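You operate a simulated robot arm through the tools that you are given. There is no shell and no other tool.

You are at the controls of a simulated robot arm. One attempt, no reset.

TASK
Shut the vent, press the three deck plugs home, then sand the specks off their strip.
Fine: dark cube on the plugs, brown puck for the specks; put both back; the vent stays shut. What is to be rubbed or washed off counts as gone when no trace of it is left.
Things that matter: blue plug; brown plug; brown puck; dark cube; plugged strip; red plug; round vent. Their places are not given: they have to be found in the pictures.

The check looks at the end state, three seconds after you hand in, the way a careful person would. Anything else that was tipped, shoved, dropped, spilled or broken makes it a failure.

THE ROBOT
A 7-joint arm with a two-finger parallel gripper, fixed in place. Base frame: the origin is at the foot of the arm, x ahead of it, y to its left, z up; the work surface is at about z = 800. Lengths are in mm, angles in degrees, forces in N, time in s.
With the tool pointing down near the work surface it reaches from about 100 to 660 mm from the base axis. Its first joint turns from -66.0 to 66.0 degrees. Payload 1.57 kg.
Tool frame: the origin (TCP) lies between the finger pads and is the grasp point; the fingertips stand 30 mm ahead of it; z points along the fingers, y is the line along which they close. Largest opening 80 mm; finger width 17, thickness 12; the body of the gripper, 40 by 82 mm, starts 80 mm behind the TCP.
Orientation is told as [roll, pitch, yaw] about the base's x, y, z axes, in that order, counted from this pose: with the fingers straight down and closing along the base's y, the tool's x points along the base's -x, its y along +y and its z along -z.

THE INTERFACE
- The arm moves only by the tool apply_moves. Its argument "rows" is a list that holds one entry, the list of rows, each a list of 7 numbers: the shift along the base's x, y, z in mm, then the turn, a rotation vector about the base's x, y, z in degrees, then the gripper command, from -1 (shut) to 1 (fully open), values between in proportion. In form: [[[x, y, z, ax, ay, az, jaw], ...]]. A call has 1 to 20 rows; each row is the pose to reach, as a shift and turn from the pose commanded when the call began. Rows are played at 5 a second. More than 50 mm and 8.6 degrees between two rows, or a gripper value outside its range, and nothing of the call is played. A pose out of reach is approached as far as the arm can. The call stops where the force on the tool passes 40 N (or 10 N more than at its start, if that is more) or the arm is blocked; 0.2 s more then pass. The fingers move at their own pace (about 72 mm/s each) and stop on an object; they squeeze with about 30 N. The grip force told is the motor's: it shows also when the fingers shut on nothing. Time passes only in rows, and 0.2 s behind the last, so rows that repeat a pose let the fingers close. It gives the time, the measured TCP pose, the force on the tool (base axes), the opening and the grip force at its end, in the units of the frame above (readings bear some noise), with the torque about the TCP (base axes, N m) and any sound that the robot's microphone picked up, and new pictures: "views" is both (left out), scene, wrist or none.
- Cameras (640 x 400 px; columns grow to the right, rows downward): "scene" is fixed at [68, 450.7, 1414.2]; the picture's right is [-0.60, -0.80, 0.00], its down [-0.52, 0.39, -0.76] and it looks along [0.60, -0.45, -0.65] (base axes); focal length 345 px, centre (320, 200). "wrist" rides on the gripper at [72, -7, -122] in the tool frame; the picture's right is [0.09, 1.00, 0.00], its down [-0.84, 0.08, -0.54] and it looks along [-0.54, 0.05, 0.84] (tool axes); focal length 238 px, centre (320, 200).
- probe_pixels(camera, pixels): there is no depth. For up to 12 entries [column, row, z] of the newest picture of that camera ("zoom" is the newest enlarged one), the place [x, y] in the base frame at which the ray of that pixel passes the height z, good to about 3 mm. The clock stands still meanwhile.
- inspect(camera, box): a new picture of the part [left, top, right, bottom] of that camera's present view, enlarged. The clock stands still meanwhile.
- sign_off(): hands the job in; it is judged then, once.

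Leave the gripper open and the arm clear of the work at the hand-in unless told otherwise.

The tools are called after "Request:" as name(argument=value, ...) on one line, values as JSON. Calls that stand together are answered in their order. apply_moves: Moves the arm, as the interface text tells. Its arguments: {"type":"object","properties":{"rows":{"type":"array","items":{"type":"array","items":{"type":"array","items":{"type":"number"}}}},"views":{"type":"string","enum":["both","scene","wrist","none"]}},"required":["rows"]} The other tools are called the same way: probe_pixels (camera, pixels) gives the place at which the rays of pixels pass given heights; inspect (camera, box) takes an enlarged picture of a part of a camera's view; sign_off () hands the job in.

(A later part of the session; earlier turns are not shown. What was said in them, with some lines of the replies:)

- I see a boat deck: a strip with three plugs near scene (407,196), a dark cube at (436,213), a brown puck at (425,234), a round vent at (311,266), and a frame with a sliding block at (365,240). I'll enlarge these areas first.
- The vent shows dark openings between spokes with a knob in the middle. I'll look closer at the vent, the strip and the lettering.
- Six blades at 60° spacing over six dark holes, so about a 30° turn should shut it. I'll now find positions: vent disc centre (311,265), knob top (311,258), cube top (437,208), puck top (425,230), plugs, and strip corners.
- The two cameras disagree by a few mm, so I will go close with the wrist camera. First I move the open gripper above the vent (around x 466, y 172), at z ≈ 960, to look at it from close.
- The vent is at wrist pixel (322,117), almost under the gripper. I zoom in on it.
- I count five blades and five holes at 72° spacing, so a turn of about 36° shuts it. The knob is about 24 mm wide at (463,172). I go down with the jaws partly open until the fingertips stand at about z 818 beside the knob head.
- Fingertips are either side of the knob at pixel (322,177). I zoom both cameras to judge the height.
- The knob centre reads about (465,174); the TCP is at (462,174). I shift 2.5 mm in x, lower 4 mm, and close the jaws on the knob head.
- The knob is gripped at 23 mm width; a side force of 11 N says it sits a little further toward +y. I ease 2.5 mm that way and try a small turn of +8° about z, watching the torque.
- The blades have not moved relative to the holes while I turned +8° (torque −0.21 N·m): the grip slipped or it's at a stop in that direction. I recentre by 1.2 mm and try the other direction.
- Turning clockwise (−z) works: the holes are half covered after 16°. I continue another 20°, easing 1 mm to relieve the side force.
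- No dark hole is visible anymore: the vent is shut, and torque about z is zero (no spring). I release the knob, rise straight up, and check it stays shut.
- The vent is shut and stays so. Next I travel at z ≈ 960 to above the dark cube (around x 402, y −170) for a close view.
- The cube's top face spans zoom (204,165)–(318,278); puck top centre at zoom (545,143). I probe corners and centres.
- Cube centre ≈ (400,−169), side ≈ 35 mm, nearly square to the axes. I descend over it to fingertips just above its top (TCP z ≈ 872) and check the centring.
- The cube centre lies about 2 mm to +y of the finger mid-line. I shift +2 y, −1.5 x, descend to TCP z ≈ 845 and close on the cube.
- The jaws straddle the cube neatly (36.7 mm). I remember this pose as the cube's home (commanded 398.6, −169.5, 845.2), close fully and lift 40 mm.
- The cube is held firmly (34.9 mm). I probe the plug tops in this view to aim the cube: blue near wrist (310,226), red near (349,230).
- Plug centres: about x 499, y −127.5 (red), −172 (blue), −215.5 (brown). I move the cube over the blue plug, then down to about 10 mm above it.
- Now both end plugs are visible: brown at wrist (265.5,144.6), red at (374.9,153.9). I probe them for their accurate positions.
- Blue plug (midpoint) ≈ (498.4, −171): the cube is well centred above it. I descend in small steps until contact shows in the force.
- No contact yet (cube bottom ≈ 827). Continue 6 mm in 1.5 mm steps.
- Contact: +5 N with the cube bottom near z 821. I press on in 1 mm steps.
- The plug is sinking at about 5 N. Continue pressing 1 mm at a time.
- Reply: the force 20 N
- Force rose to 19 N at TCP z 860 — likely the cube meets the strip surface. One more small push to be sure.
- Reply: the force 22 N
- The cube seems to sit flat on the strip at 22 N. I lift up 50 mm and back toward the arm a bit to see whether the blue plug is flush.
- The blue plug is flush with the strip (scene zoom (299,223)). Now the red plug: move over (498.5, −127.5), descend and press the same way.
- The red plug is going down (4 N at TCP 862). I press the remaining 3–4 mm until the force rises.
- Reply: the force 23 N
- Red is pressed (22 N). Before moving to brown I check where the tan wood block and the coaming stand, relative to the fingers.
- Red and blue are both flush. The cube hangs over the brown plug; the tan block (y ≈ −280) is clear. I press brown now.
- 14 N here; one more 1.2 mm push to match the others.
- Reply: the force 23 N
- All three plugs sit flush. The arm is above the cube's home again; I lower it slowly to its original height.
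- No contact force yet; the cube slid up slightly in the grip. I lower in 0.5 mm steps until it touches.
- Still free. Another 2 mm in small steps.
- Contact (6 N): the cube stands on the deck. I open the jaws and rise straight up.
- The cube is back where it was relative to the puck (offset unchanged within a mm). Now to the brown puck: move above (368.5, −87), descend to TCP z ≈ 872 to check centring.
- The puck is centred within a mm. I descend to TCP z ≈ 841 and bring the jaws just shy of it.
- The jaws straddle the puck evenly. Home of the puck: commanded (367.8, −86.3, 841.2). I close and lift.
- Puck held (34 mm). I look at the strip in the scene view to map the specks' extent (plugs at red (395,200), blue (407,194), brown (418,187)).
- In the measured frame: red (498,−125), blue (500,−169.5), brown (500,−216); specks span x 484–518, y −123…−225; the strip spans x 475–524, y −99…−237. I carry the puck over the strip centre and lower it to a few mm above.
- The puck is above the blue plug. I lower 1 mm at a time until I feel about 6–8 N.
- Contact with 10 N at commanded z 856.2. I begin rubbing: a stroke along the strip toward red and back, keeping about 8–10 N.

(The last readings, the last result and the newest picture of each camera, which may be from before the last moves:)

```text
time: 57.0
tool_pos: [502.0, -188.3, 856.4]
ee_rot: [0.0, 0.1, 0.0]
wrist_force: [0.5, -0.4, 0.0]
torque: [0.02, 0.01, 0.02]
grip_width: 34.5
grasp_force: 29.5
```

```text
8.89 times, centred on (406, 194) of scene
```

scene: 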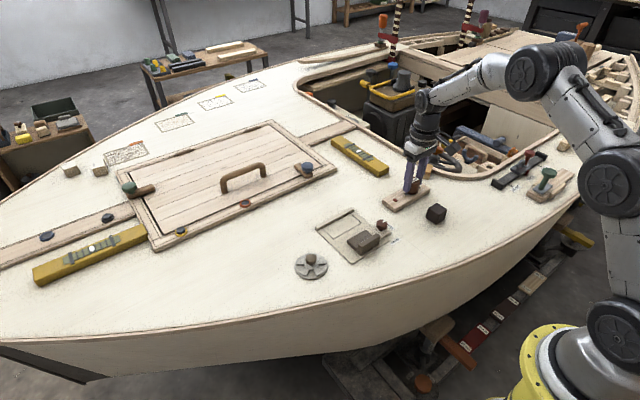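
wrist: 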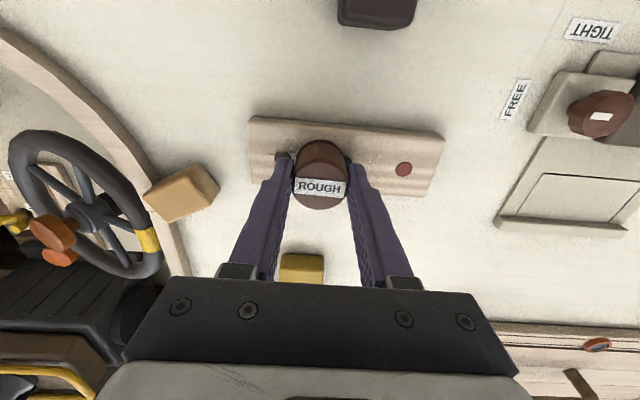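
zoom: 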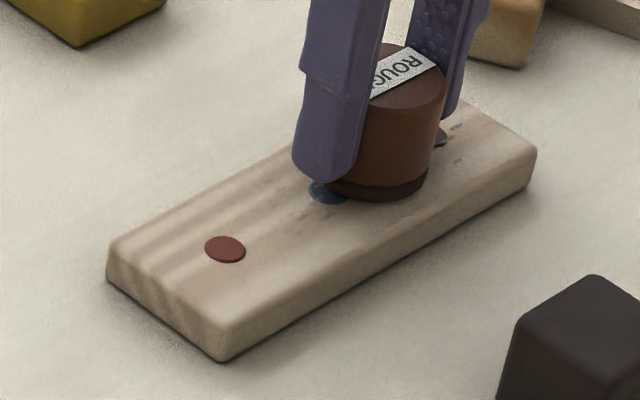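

Excellent: the red half is nearly clean after one stroke. Force has dropped to 0, so I lower 1 mm and rub on toward the brown end and back.

Request:
apply_moves(rows=[[[0, 0, -0.5, 0, 0, 0, -1], [0, 0, -1, 0, 0, 0, -1], [0, -8, -1, 0, 0, 0, -1], [0, -18, -1, 0, 0, 0, -1], [0, -28, -1, 0, 0, 0, -1], [0, -33, -1, 0, 0, 0, -1], [0, -23, -1, 0, 0, 0, -1], [0, -13, -1, 0, 0, 0, -1], [0, -3, -1, 0, 0, 0, -1], [0, 7, -1, 0, 0, 0, -1], [0, 17, -1, 0, 0, 0, -1]]], views="wrist")

Request:
inspect(camera="scene", box=[378, 172, 434, 217])

```text
time: 59.4
tool_pos: [499.0, -169.8, 854.7]
ee_rot: [0.0, -0.1, 0.0]
wrist_force: [1.0, -1.6, 4.7]
torque: [-0.04, -0.02, -0.01]
grip_width: 34.5
grasp_force: 29.7
```

wrist: 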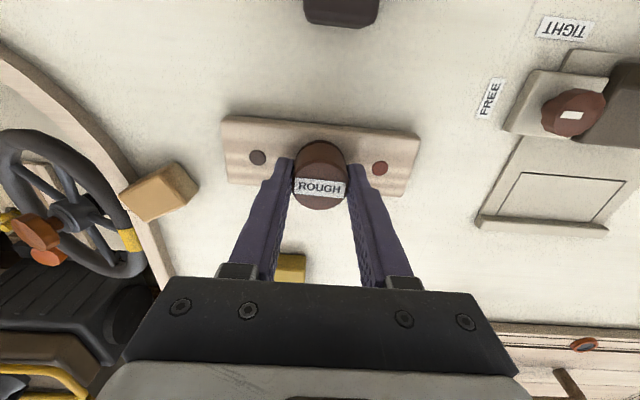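

```text
8.89 times, centred on (406, 194) of scene
```

zoom: 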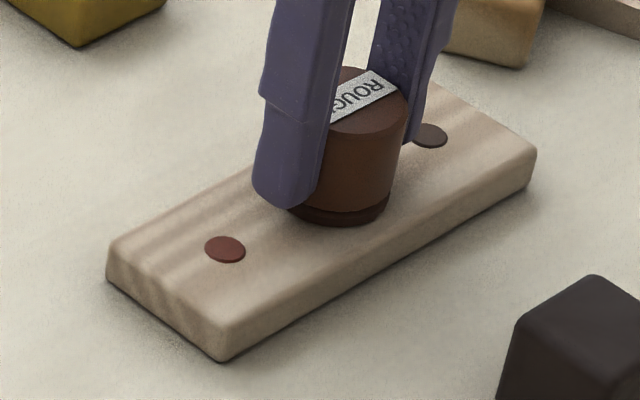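

Almost clean. To be thorough I make side strokes: 7 mm toward the arm along the whole length, then 7 mm away.

Request:
apply_moves(rows=[[[-4, 6, -0.3, 0, 0, 0, -1], [-7, 16, -0.3, 0, 0, 0, -1], [-7, 28, -0.3, 0, 0, 0, -1], [-7, 40, -0.3, 0, 0, 0, -1], [-7, 52, -0.3, 0, 0, 0, -1], [-7, 40, -0.3, 0, 0, 0, -1], [-7, 28, -0.3, 0, 0, 0, -1], [-7, 16, -0.3, 0, 0, 0, -1], [-7, 4, -0.3, 0, 0, 0, -1], [-7, -8, -0.3, 0, 0, 0, -1], [-7, -20, -0.3, 0, 0, 0, -1], [-7, -32, -0.3, 0, 0, 0, -1], [-7, -44, -0.3, 0, 0, 0, -1], [-7, -51, -0.3, 0, 0, 0, -1], [0, -51, -0.3, 0, 0, 0, -1], [7, -51, -0.3, 0, 0, 0, -1], [7, -40, -0.3, 0, 0, 0, -1], [7, -28, -0.3, 0, 0, 0, -1], [7, -16, -0.3, 0, 0, 0, -1], [7, -4, -0.3, 0, 0, 0, -1]]], views="wrist")

Request:
inspect(camera="scene", box=[378, 172, 434, 217])

```text
time: 63.6
tool_pos: [507.8, -173.9, 855.4]
ee_rot: [0.0, 0.0, -0.1]
wrist_force: [-0.1, 0.0, 0.0]
torque: [-0.04, -0.06, 0.01]
grip_width: 34.4
grasp_force: 30.3
```

wrist: 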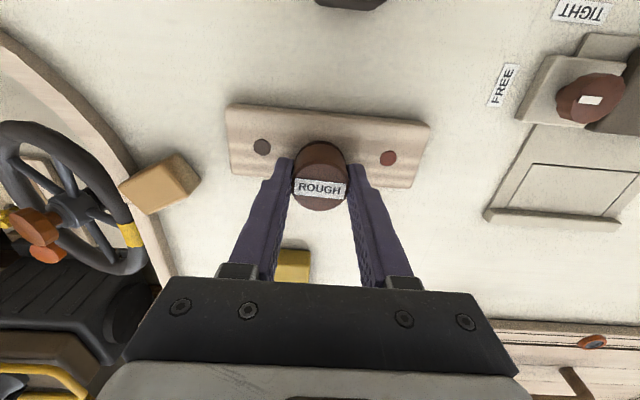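

```text
8.89 times, centred on (406, 194) of scene
```

zoom: 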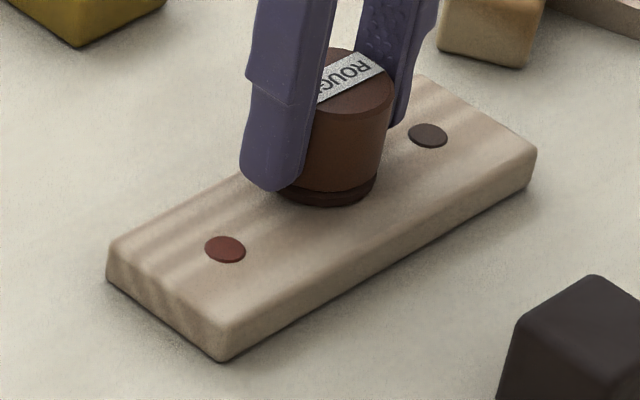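

Force again zero: the puck crept up in the grip. I lower 1 mm and rub the far side along the full length.

Request:
apply_moves(rows=[[[0, 0, -0.6, 0, 0, 0, -1], [0, 4, -1.2, 0, 0, 0, -1], [0, 16, -1.2, 0, 0, 0, -1], [0, 28, -1.2, 0, 0, 0, -1], [0, 40, -1.2, 0, 0, 0, -1], [0, 52, -1.2, 0, 0, 0, -1], [0, 56, -1.2, 0, 0, 0, -1], [0, 44, -1.2, 0, 0, 0, -1], [0, 32, -1.2, 0, 0, 0, -1], [0, 20, -1.2, 0, 0, 0, -1], [0, 8, -1.2, 0, 0, 0, -1], [0, -4, -1.2, 0, 0, 0, -1], [0, -16, -1.2, 0, 0, 0, -1], [0, -28, -1.2, 0, 0, 0, -1], [0, -40, -1.2, 0, 0, 0, -1], [0, -47, -1.2, 0, 0, 0, -1]]], views="none")

Request:
inspect(camera="scene", box=[378, 172, 434, 217])

```text
time: 67.0
tool_pos: [508.0, -221.7, 854.3]
ee_rot: [0.0, 0.1, 0.0]
wrist_force: [-1.1, 0.1, -0.8]
torque: [0.02, -0.01, -0.02]
grip_width: 34.4
grasp_force: 30.2
```

```text
8.89 times, centred on (406, 194) of scene
```

zoom: 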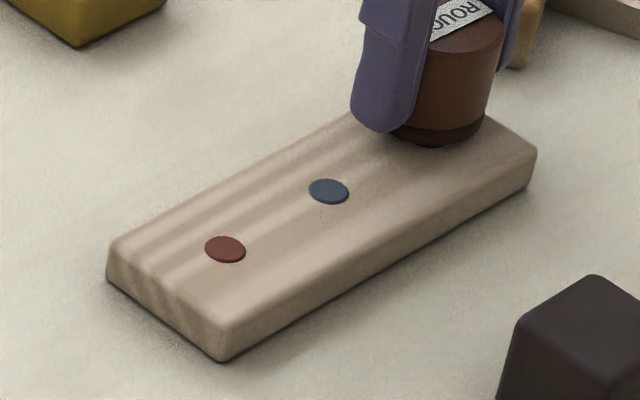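

The red and blue area looks clean. I lift the puck 50 mm and back off toward the arm to view the whole strip closely.

Request:
apply_moves(rows=[[[0, 0, 10, 0, 0, 0, -1], [0, 0, 30, 0, 0, 0, -1], [0, 10, 50, 0, 0, 0, -1], [-30, 40, 60, 0, 0, 0, -1], [-60, 70, 70, 0, 0, 0, -1], [-90, 100, 80, 0, 0, 0, -1], [-110, 125, 80, 0, 0, 0, -1], [-110, 125, 80, 0, 0, 0, -1]]])

Request:
inspect(camera="scene", box=[378, 172, 434, 217])

Request:
inspect(camera="wrist", box=[160, 160, 320, 270])

```text
time: 68.8
tool_pos: [395.8, -96.8, 934.0]
ee_rot: [0.0, 0.1, 0.0]
wrist_force: [0.1, -0.1, -0.1]
torque: [0.03, -0.01, 0.02]
grip_width: 34.3
grasp_force: 29.9
```

scene: 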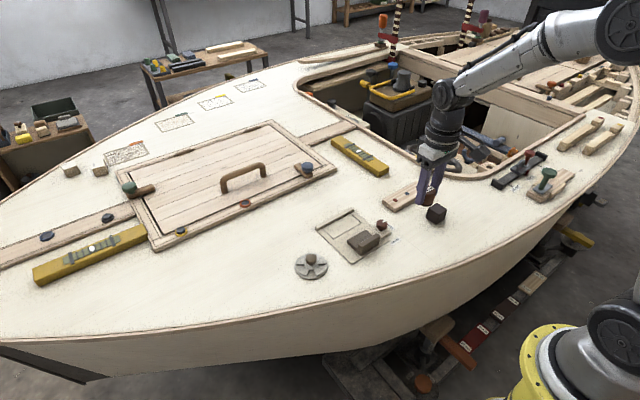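
wrist: 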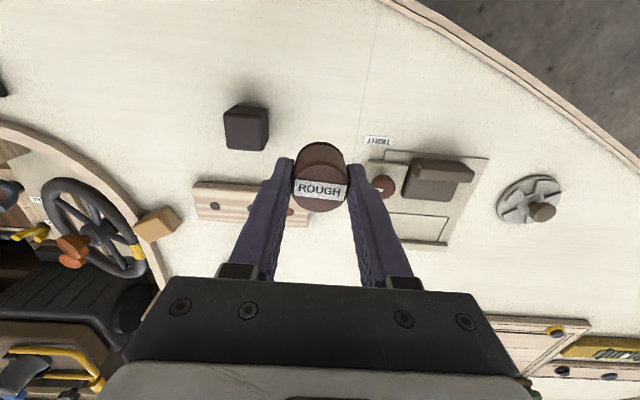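

```text
8.89 times, centred on (406, 194) of scene
```

zoom: 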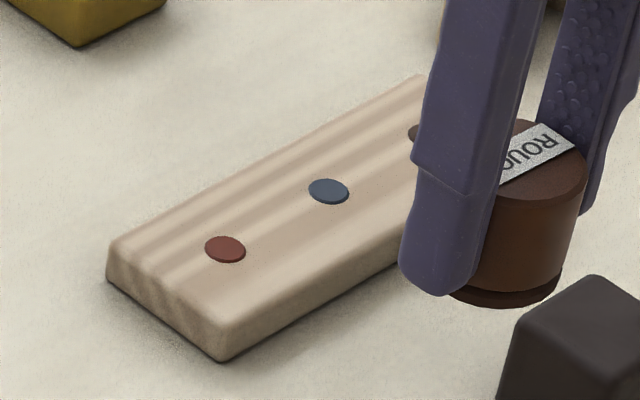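

```text
3.64 times, centred on (240, 215) of wrist
```

zoom: 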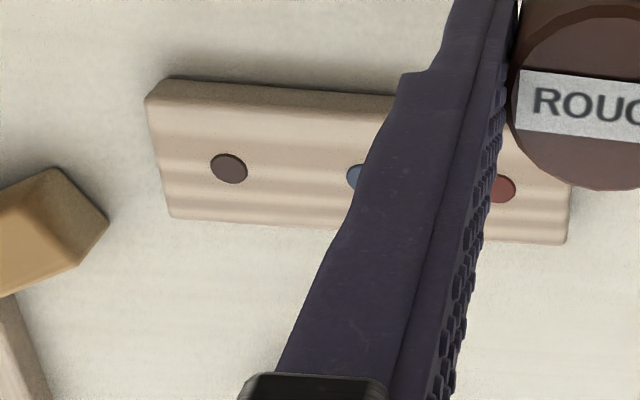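

The brown end looks clean. I move to above the puck's home to get an unobstructed view of the strip and zoom in strongly.

Request:
apply_moves(rows=[[[-14, 5, -10, 0, 0, 0, -1], [-28.7, 10.7, -27.5, 0, 0, 0, -1], [-28.7, 10.7, -27.5, 0, 0, 0, -1]]])

Request:
inspect(camera="scene", box=[384, 182, 412, 212])

Request:
inspect(camera="scene", box=[402, 172, 430, 202])

Request:
inspect(camera="wrist", box=[165, 195, 305, 275])

```text
time: 69.6
tool_pos: [368.2, -85.5, 905.9]
ee_rot: [-0.1, 0.1, -0.1]
wrist_force: [0.0, 0.0, -0.1]
torque: [-0.01, -0.01, 0.02]
grip_width: 34.4
grasp_force: 29.9
```

scene: 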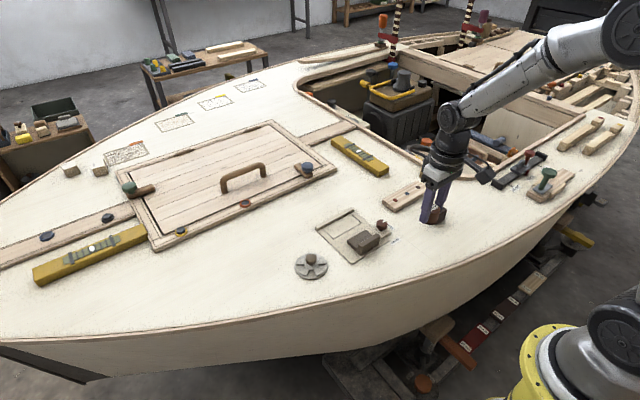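
wrist: 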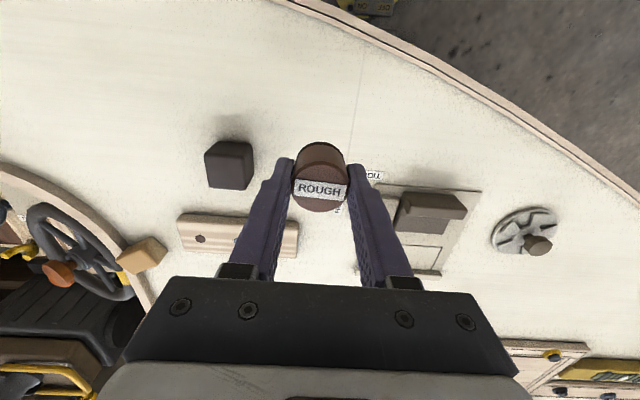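

```text
13.33 times, centred on (398, 197) of scene
```

zoom: 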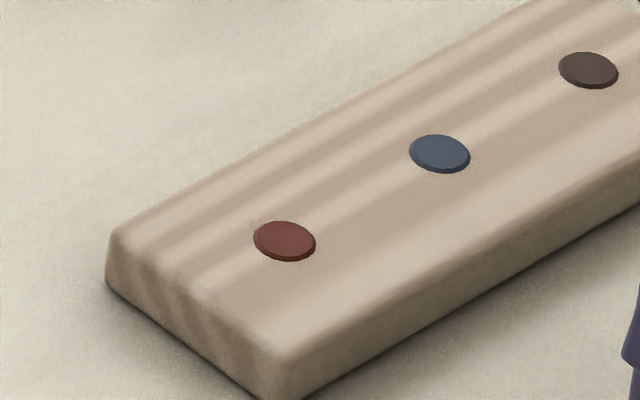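

```text
13.33 times, centred on (416, 187) of scene
```

zoom: 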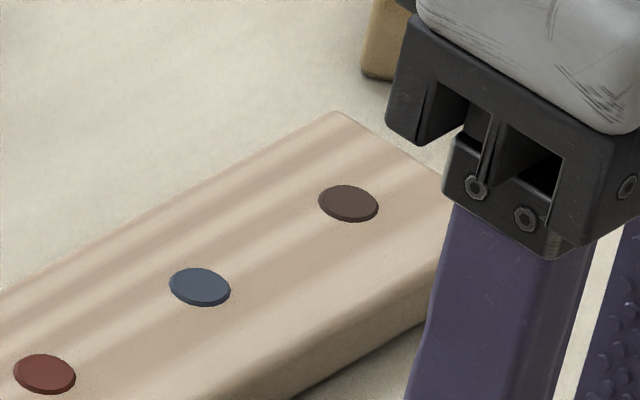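

```text
4.57 times, centred on (235, 235) of wrist
```

zoom: 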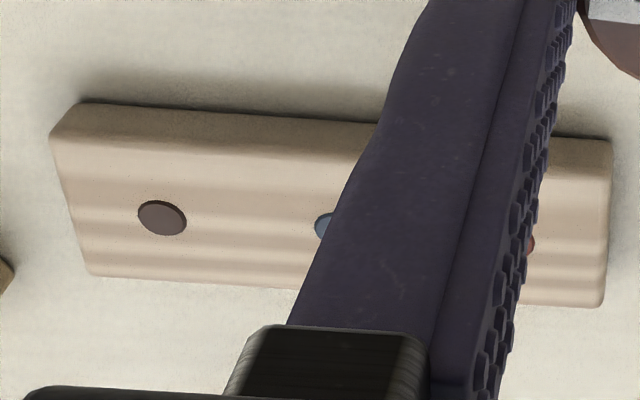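

The strip is clean with no specks left, and all plugs look level. I lower the puck toward its home, stopping just above the deck.

Request:
apply_moves(rows=[[[0, 0, -20, 0, 0, 0, -1], [0, 0, -40, 0, 0, 0, -1], [0, 0, -56, 0, 0, 0, -1], [0, 0, -63, 0, 0, 0, -1], [0, 0, -65, 0, 0, 0, -1], [0, 0, -65, 0, 0, 0, -1]]], views="none")

Request:
apply_moves(rows=[[[0, 0, -0.5, 0, 0, 0, -1], [0, 0, -1, 0, 0, 0, -1], [0, 0, -1, 0, 0, 0, -1]]], views="none")

Request:
apply_moves(rows=[[[0, 0, -0.5, 0, 0, 0, -1], [0, 0, -1, 0, 0, 0, -1], [0, 0, -1, 0, 0, 0, -1]]], views="none")

```text
time: 71.0
tool_pos: [368.4, -85.9, 840.1]
ee_rot: [0.0, 0.0, 0.1]
wrist_force: [-0.1, -0.3, -0.3]
torque: [0.01, -0.01, -0.01]
grip_width: 34.3
grasp_force: 30.1
```

```text
time: 71.8
tool_pos: [369.1, -84.9, 840.2]
ee_rot: [0.0, 0.0, 0.1]
wrist_force: [0.3, -0.2, -1.0]
torque: [-0.02, 0.0, -0.01]
grip_width: 34.4
grasp_force: 30.8
```

```text
time: 72.6
tool_pos: [367.5, -85.7, 840.2]
ee_rot: [0.0, 0.0, 0.0]
wrist_force: [-0.1, -1.2, -0.3]
torque: [-0.02, 0.03, -0.01]
grip_width: 34.3
grasp_force: 30.0
```

No contact yet at commanded 839.2. Continue in small steps.

Request:
apply_moves(rows=[[[0, 0, -0.5, 0, 0, 0, -1], [0, 0, -0.5, 0, 0, 0, -1]]], views="none")

Request:
apply_moves(rows=[[[0, 0, -0.5, 0, 0, 0, -1], [0, 0, -0.5, 0, 0, 0, -1]]], views="none")

Request:
apply_moves(rows=[[[0, 0, -0.5, 0, 0, 0, -1], [0, 0, -0.5, 0, 0, 0, -1]]], views="none")

Request:
inspect(camera="scene", box=[405, 210, 445, 250])

```text
time: 73.2
tool_pos: [369.1, -85.5, 838.2]
ee_rot: [0.0, 0.0, 0.0]
wrist_force: [-0.2, 0.1, -1.3]
torque: [-0.02, -0.02, -0.01]
grip_width: 34.6
grasp_force: 30.2
```

```text
time: 73.8
tool_pos: [367.5, -85.5, 837.6]
ee_rot: [0.0, 0.0, -0.1]
wrist_force: [0.4, -0.4, -1.0]
torque: [-0.01, 0.01, 0.01]
grip_width: 34.3
grasp_force: 29.8
```

```text
time: 74.4
tool_pos: [369.1, -85.4, 837.3]
ee_rot: [0.0, -0.1, 0.0]
wrist_force: [0.2, 0.2, 2.5]
torque: [0.05, -0.06, 0.0]
grip_width: 34.6
grasp_force: 30.4
```

```text
10.00 times, centred on (425, 230) of scene
```

zoom: 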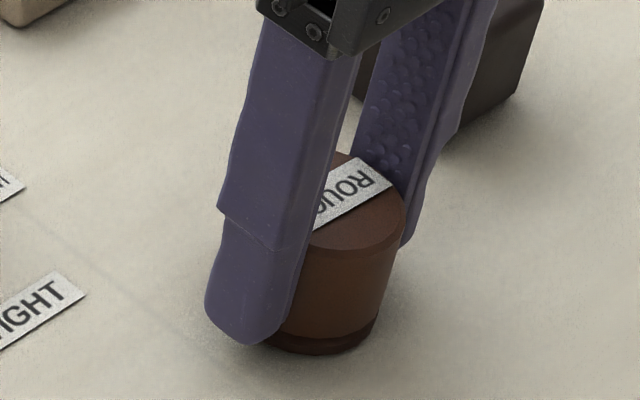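

Contact (2.5 N): the puck stands on the deck, upright. I open and rise straight up.

Request:
apply_moves(rows=[[[0, 0, 0, 0, 0, 0, -0.1], [0, 0, 0, 0, 0, 0, 0.2], [0, 0, 0, 0, 0, 0, 0.5], [0, 0, 10, 0, 0, 0, 0.5], [0, 0, 30, 0, 0, 0, 0.5], [0, 0, 60, 0, 0, 0, 1], [0, 0, 90, 0, 0, 0, 1], [0, 0, 122.5, 0, 0, 0, 1], [0, 0, 122.5, 0, 0, 0, 1]]])

Request:
inspect(camera="scene", box=[375, 175, 465, 250])

Request:
inspect(camera="wrist", box=[180, 60, 420, 240])

```text
time: 76.4
tool_pos: [369.6, -85.9, 959.9]
ee_rot: [0.0, 0.0, 0.0]
wrist_force: [0.2, 0.3, 0.0]
torque: [-0.01, 0.01, 0.0]
grip_width: 79.7
grasp_force: 0.1
```

scene: 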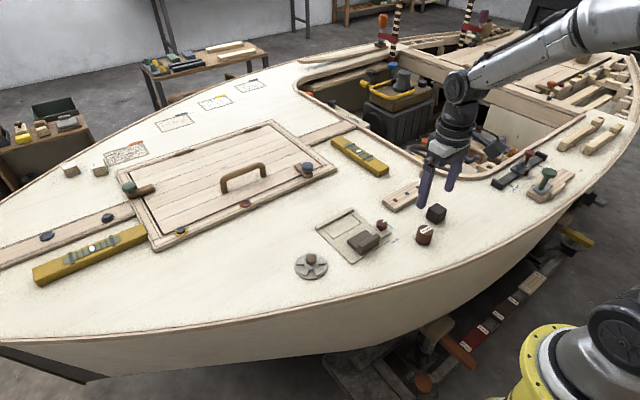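
wrist: 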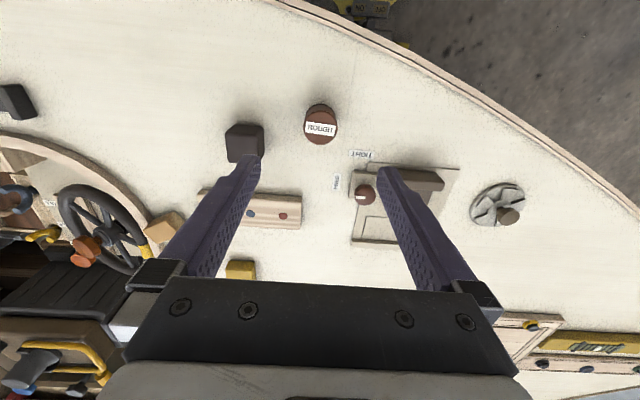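

```text
5.33 times, centred on (420, 212) of scene
```

zoom: 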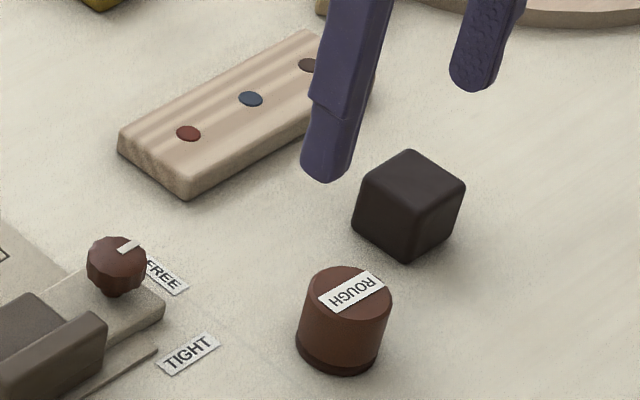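

```text
2.22 times, centred on (300, 150) of wrist
```

zoom: 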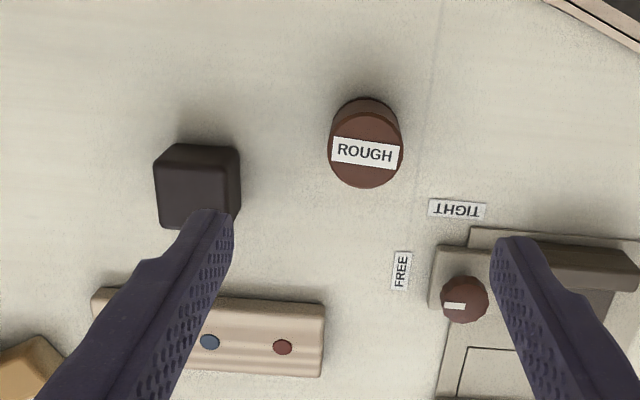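

Cube and puck match their original spots in the picture (cube corner (408,262), puck label (352,292), as at the start). I go over the strip for a close look at plugs and surface.

Request:
apply_moves(rows=[[[38, -21, -5, 0, 0, 0, 1], [76, -42, -10, 0, 0, 0, 1], [114, -63, -20, 0, 0, 0, 1], [152, -84, -40, 0, 0, 0, 1], [152, -84, -60, 0, 0, 0, 1], [152, -84, -60, 0, 0, 0, 1]]])

Request:
inspect(camera="wrist", box=[220, 70, 420, 180])

Request:
inspect(camera="wrist", box=[225, 90, 325, 160])

Request:
inspect(camera="wrist", box=[315, 90, 415, 160])

```text
time: 77.8
tool_pos: [522.5, -169.5, 899.1]
ee_rot: [0.0, 0.0, -0.1]
wrist_force: [0.0, -0.7, 0.0]
torque: [-0.04, -0.03, -0.01]
grip_width: 80.0
grasp_force: 0.1
```

scene: 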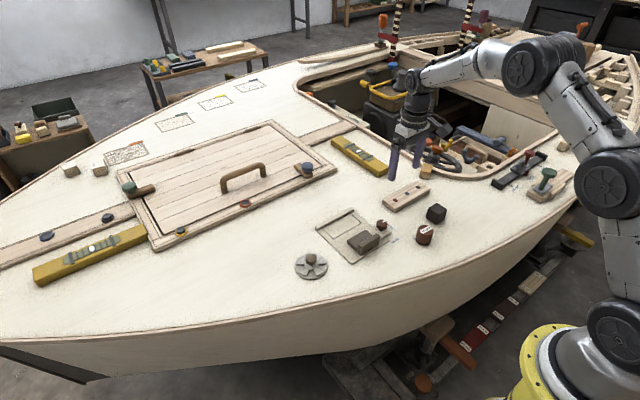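
wrist: 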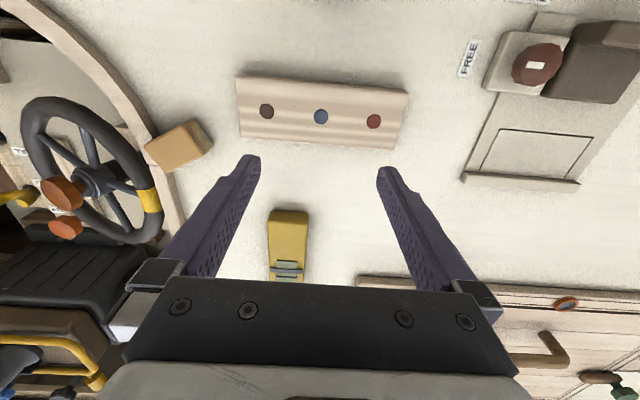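

```text
3.20 times, centred on (320, 125) of wrist
```

zoom: 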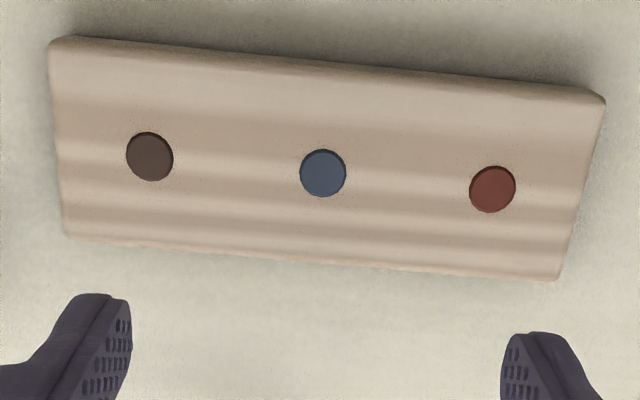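

```text
5.71 times, centred on (275, 125) of wrist
```

zoom: 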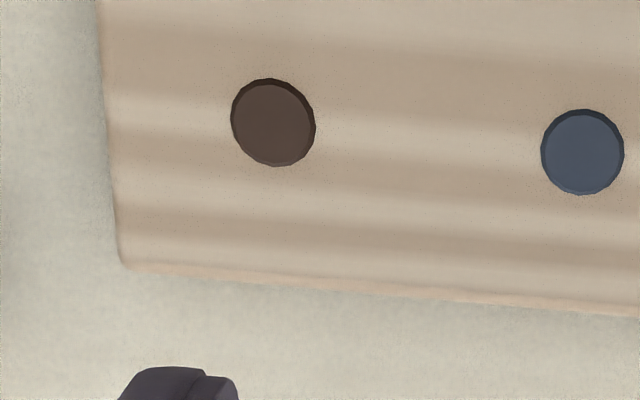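

```text
5.71 times, centred on (365, 125) of wrist
```

zoom: 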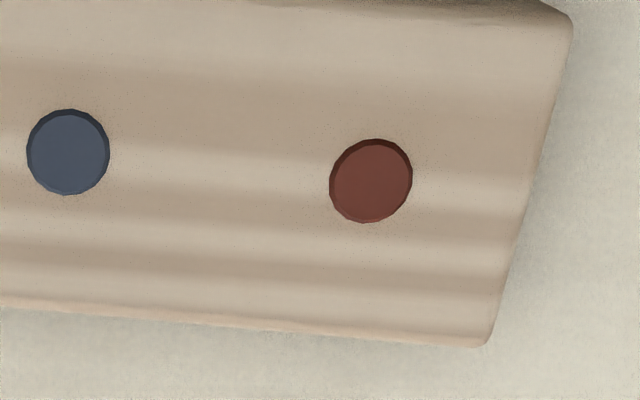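

The strip shows no specks; plugs sit level with only a chamfer rim. I zoom further to exclude faint traces.

Request:
inspect(camera="wrist", box=[250, 92, 300, 142])

Request:
inspect(camera="wrist", box=[295, 94, 345, 144])

Request:
inspect(camera="wrist", box=[340, 96, 390, 146])

Request:
inspect(camera="scene", box=[388, 176, 426, 208])

Request:
inspect(camera="scene", box=[285, 245, 341, 285])

```text
8.00 times, centred on (275, 117) of wrist
```

zoom: 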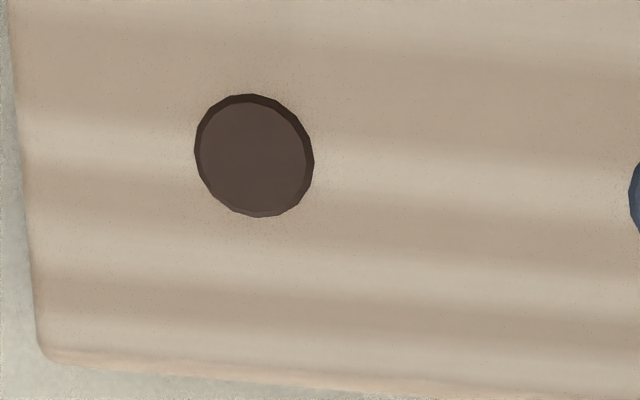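

```text
8.00 times, centred on (320, 119) of wrist
```

zoom: 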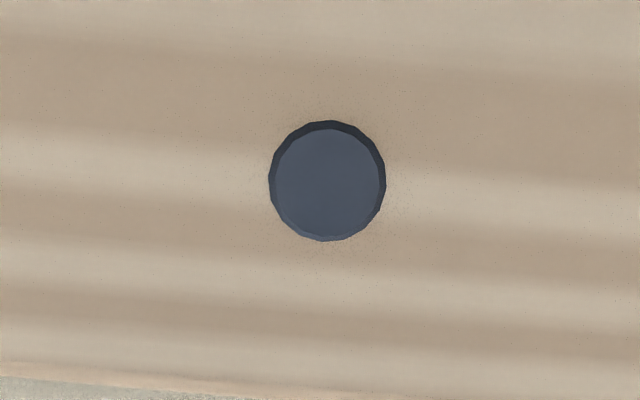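

```text
8.00 times, centred on (365, 121) of wrist
```

zoom: 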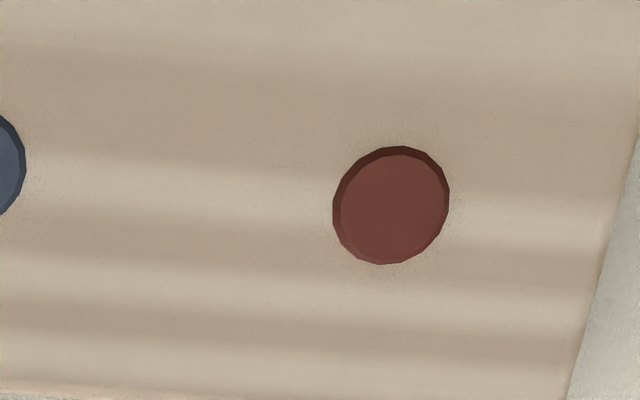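

```text
12.50 times, centred on (407, 192) of scene
```

zoom: 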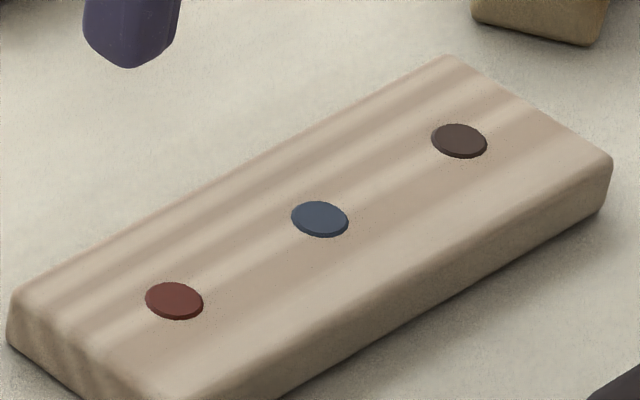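

```text
10.00 times, centred on (313, 265) of scene
```

zoom: 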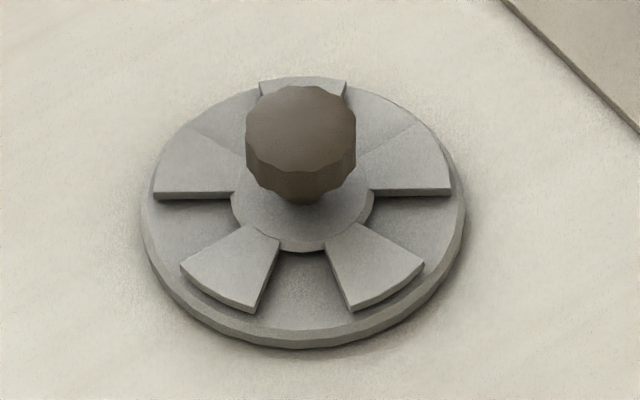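

Vent still shut, strip clean. To be certain the plugs are fully home I zoom very closely on each plug from the scene camera, where the oblique view shows any protrusion.

Request:
inspect(camera="scene", box=[392, 196, 400, 203])

Request:
inspect(camera="scene", box=[403, 190, 411, 197])

Request:
inspect(camera="scene", box=[415, 184, 423, 191])

```text
16.00 times, centred on (396, 200) of scene
```

zoom: 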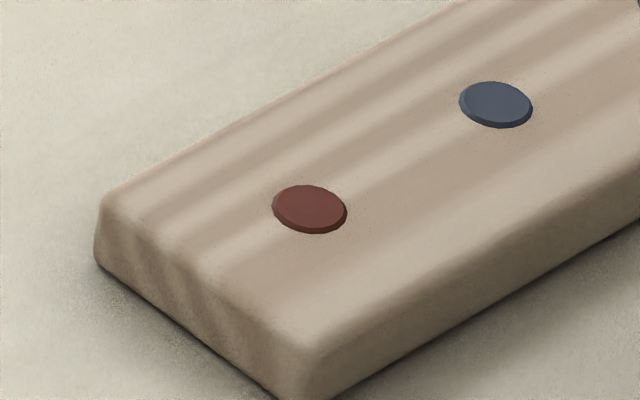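

```text
16.00 times, centred on (407, 194) of scene
```

zoom: 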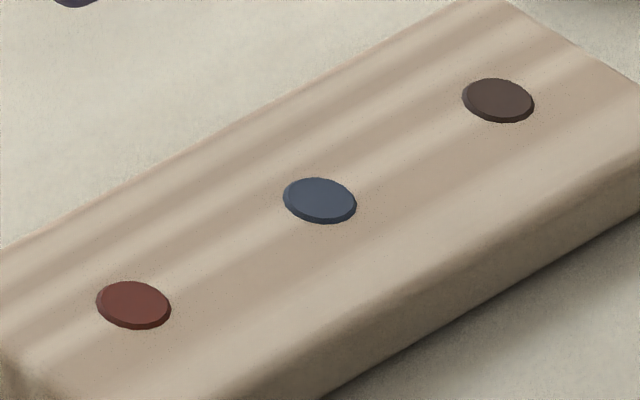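

```text
16.00 times, centred on (419, 188) of scene
```

zoom: 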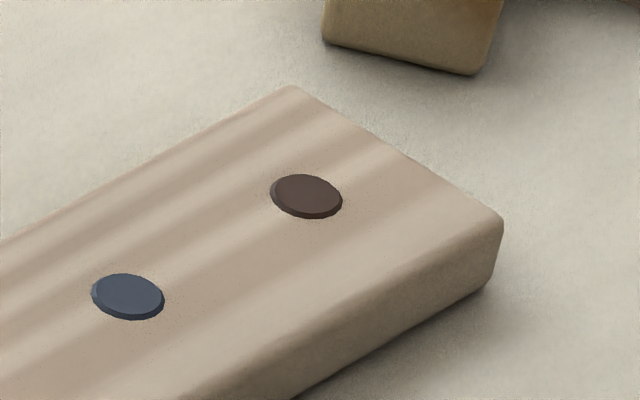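

The plugs show only about 1 mm of chamfered rim, equal on all three. To make sure that is a hard stop (the cube's grip slipped at ~22 N), I'll test the blue plug once with closed fingertips, gently up to about 30 N. First I close the jaws and hover above it.

Request:
apply_moves(rows=[[[-10, -0.5, 0, 0, 0, 0, -1], [-20.3, -1.2, 0, 0, 0, 0, -1], [-20.3, -1.2, -15, 0, 0, 0, -1], [-20.3, -1.2, -30, 0, 0, 0, -1], [-20.3, -1.2, -42, 0, 0, 0, -1], [-20.3, -1.2, -45, 0, 0, 0, -1], [-20.3, -1.2, -45, 0, 0, 0, -1]]])

Request:
inspect(camera="scene", box=[385, 172, 429, 208])

Request:
inspect(camera="wrist", box=[240, 80, 400, 220])

```text
time: 79.4
tool_pos: [502.3, -170.2, 855.0]
ee_rot: [0.0, 0.0, 0.0]
wrist_force: [-0.2, -0.5, 0.3]
torque: [0.01, -0.02, 0.0]
grip_width: 0.1
grasp_force: 21.2
```

scene: 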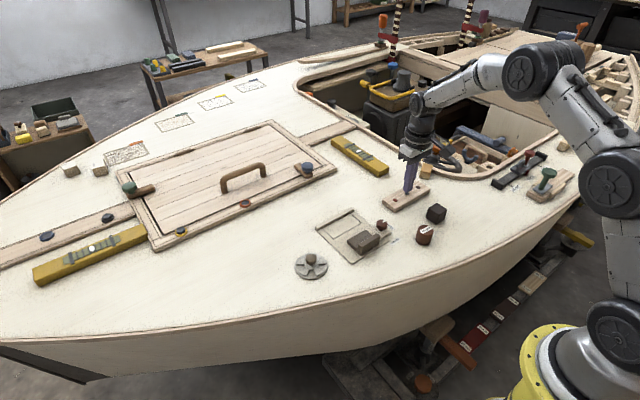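
wrist: 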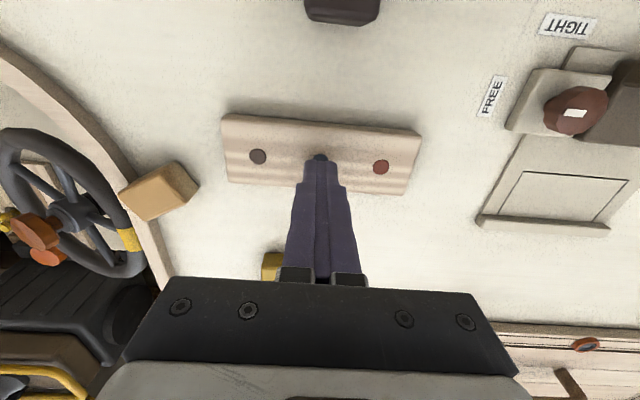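

```text
11.11 times, centred on (407, 190) of scene
```

zoom: 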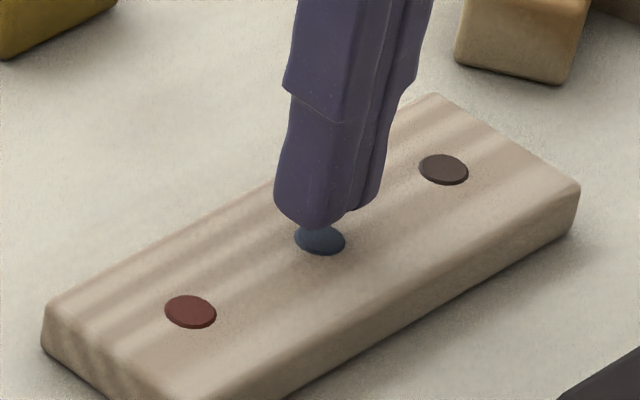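

```text
2.86 times, centred on (320, 150) of wrist
```

zoom: 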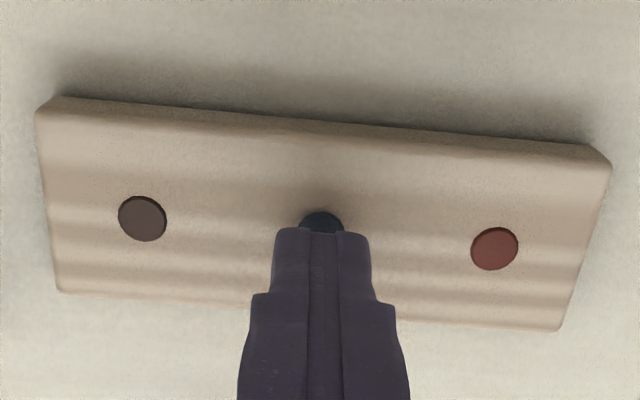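

Fingertips hang a few mm over the blue plug. I step down 1 mm at a time.

Request:
apply_moves(rows=[[[-2, 0, -2, 0, 0, 0, -1], [-2, 0, -4, 0, 0, 0, -1], [-2, 0, -6, 0, 0, 0, -1], [-2, 0, -7, 0, 0, 0, -1], [-2, 0, -8, 0, 0, 0, -1], [-2, 0, -8, 0, 0, 0, -1]]], views="none")

```text
time: 80.8
tool_pos: [497.9, -170.7, 846.9]
ee_rot: [0.0, 0.0, 0.0]
wrist_force: [-0.3, 0.8, 0.0]
torque: [0.0, -0.02, -0.01]
grip_width: 0.2
grasp_force: 21.4
```

Request:
apply_moves(rows=[[[0, 0, -0.7, 0, 0, 0, -1], [0, 0, -1.4, 0, 0, 0, -1], [0, 0, -2, 0, 0, 0, -1], [0, 0, -2, 0, 0, 0, -1]]], views="none")

```text
time: 81.8
tool_pos: [499.7, -169.6, 845.7]
ee_rot: [0.0, 0.0, 0.0]
wrist_force: [-1.0, 2.2, 6.1]
torque: [0.06, 0.08, -0.02]
grip_width: 0.2
grasp_force: 21.3
```

Contact at 6 N. Now push by further small steps toward 30 N.

Request:
apply_moves(rows=[[[0, 0, -0.7, 0, 0, 0, -1], [0, 0, -1.4, 0, 0, 0, -1], [0, 0, -1.4, 0, 0, 0, -1]]], views="none")

Request:
apply_moves(rows=[[[0, 0, -0.7, 0, 0, 0, -1], [0, 0, -1.4, 0, 0, 0, -1], [0, 0, -1.4, 0, 0, 0, -1]]], views="none")

Request:
inspect(camera="scene", box=[385, 172, 429, 208])

```text
time: 82.6
tool_pos: [498.9, -169.5, 846.8]
ee_rot: [0.0, -0.2, 0.0]
wrist_force: [-11.2, 4.4, 25.6]
torque: [0.17, 0.51, 0.0]
grip_width: 0.0
grasp_force: 21.3
```

```text
time: 83.3
tool_pos: [499.1, -171.0, 845.4]
ee_rot: [-0.1, 0.0, 0.0]
wrist_force: [-1.4, 0.1, 3.3]
torque: [0.02, 0.06, -0.01]
grip_width: 0.1
grasp_force: 21.0
stopped in row 3: the force on the tool passed its limit at 40 N (the readings are from after the stop); the commanded pose is now the measured one
```

```text
11.11 times, centred on (407, 190) of scene
```

zoom: 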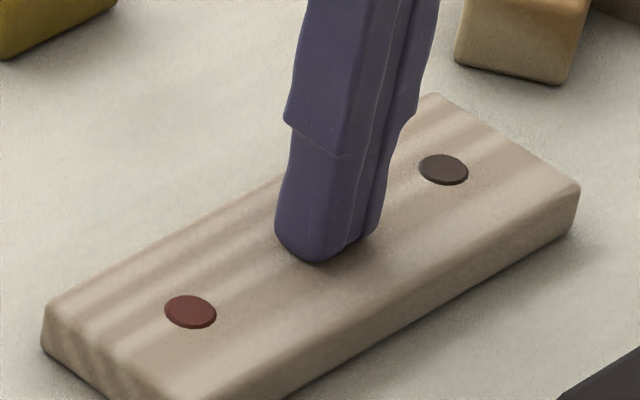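

It is a hard stop (force reached 40 N with no further travel): the plugs are home. I lift straight up and retreat high, opening the gripper.

Request:
apply_moves(rows=[[[0, 0, 8, 0, 0, 0, -1], [0, 0, 28, 0, 0, 0, -1], [0, 0, 65, 0, 0, 0, -1], [0, 0, 105, 0, 0, 0, 0], [0, 0, 150, 0, 0, 0, 1], [-10, -5, 195, 0, 0, 0, 1], [-22, -11, 240, 0, 0, 0, 1], [-22, -11, 257, 0, 0, 0, 1], [-22, -11, 257, 0, 0, 0, 1]]])

Request:
inspect(camera="scene", box=[385, 172, 429, 208])

Request:
inspect(camera="scene", box=[280, 170, 480, 295])

Request:
inspect(camera="wrist", box=[260, 0, 580, 200])

```text
time: 85.3
tool_pos: [476.2, -182.5, 1103.8]
ee_rot: [0.0, -0.1, 0.0]
wrist_force: [-0.6, -0.2, 0.2]
torque: [-0.02, -0.03, 0.01]
grip_width: 80.0
grasp_force: 0.0
```

scene: 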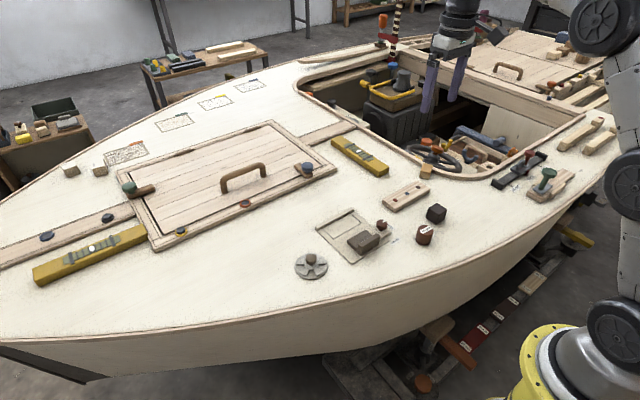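
wrist: 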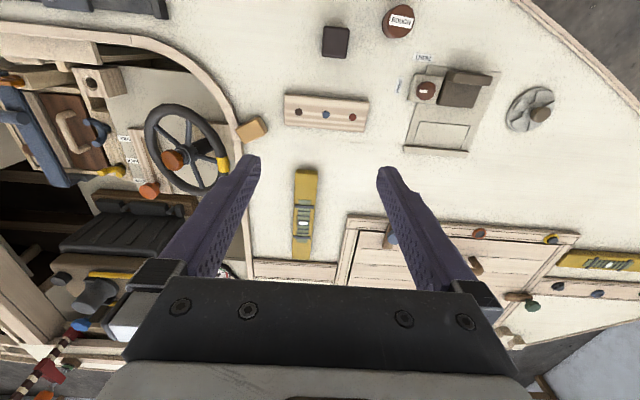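

```text
11.11 times, centred on (407, 190) of scene
```

zoom: 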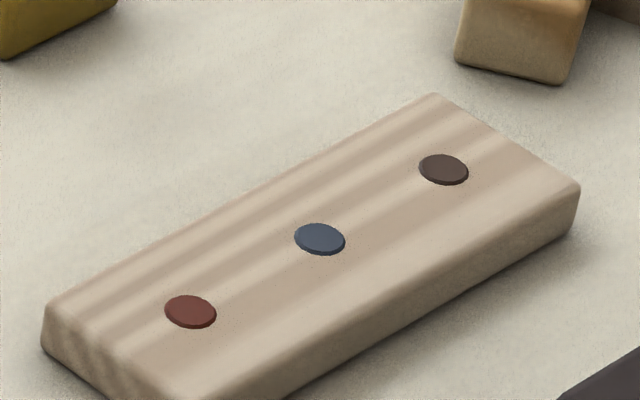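

```text
3.20 times, centred on (380, 232) of scene
```

zoom: 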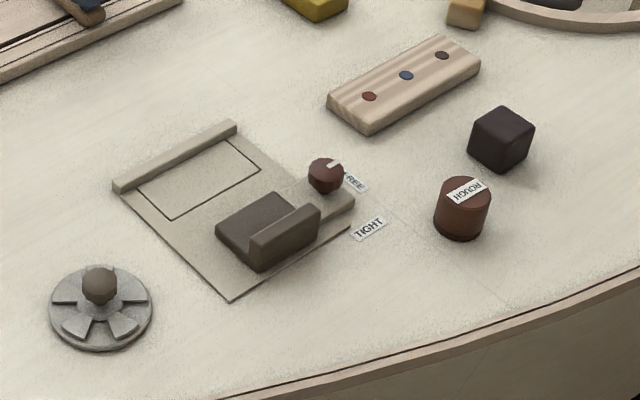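

```text
2.00 times, centred on (420, 100) of wrist
```

zoom: 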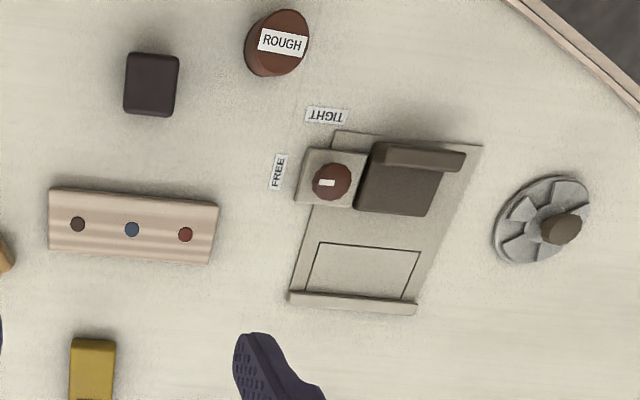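

Everything matches the initial picture except the intended changes: vent closed, plugs home, specks gone. One last close look at the vent and strip from here.

Request:
inspect(camera="wrist", box=[490, 75, 570, 140])

Request:
inspect(camera="wrist", box=[275, 85, 375, 140])

```text
6.15 times, centred on (530, 108) of wrist
```

zoom: 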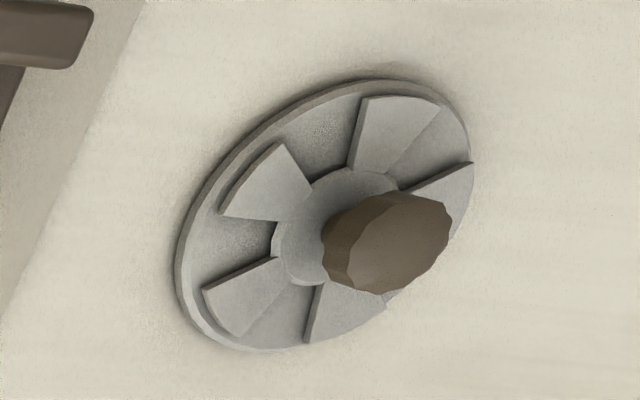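

```text
6.40 times, centred on (325, 112) of wrist
```

zoom: 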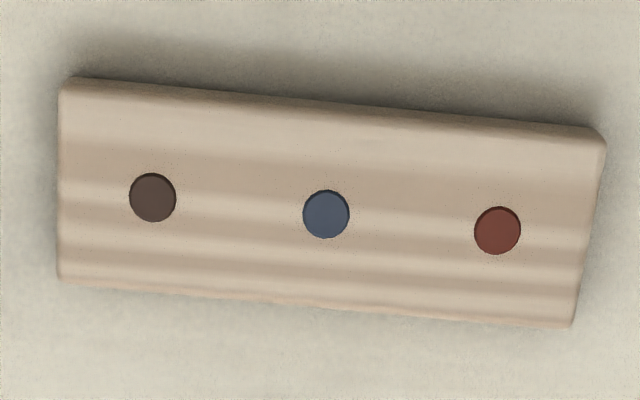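

All vent holes are covered, the strip is bare and even, the three plugs are home, the cube and puck stand in their places, the gripper is open and the arm is clear. I hand in.

Request:
sign_off()

```text
The job is handed in.
```

The job is handed in: the vent is shut, the three plugs are pressed home, and the specks are sanded off the strip. I don't have the judge's result.

- **Vent:** I turned the knob 36° clockwise. All five holes were covered and stayed covered through the last picture before hand-in.
- **Plugs:** I pressed all three with the dark cube. The cube slipped in the grip at about 22 N, so I also pushed the blue plug with closed fingertips. It did not move at 40 N, so it is at its stop. Red and brown got only the cube press, but all three look alike, with about 1 mm of chamfered rim showing.
- **Specks:** After several strokes of the brown puck along the strip, no specks show in the closest pictures from either camera.
- **Cube and puck:** Both are back upright where they started, matching the first pictures to about a millimetre. The cube may be turned a degree or so.

Nothing else looked moved in the final pictures. The gripper is open and the arm is clear of the work.
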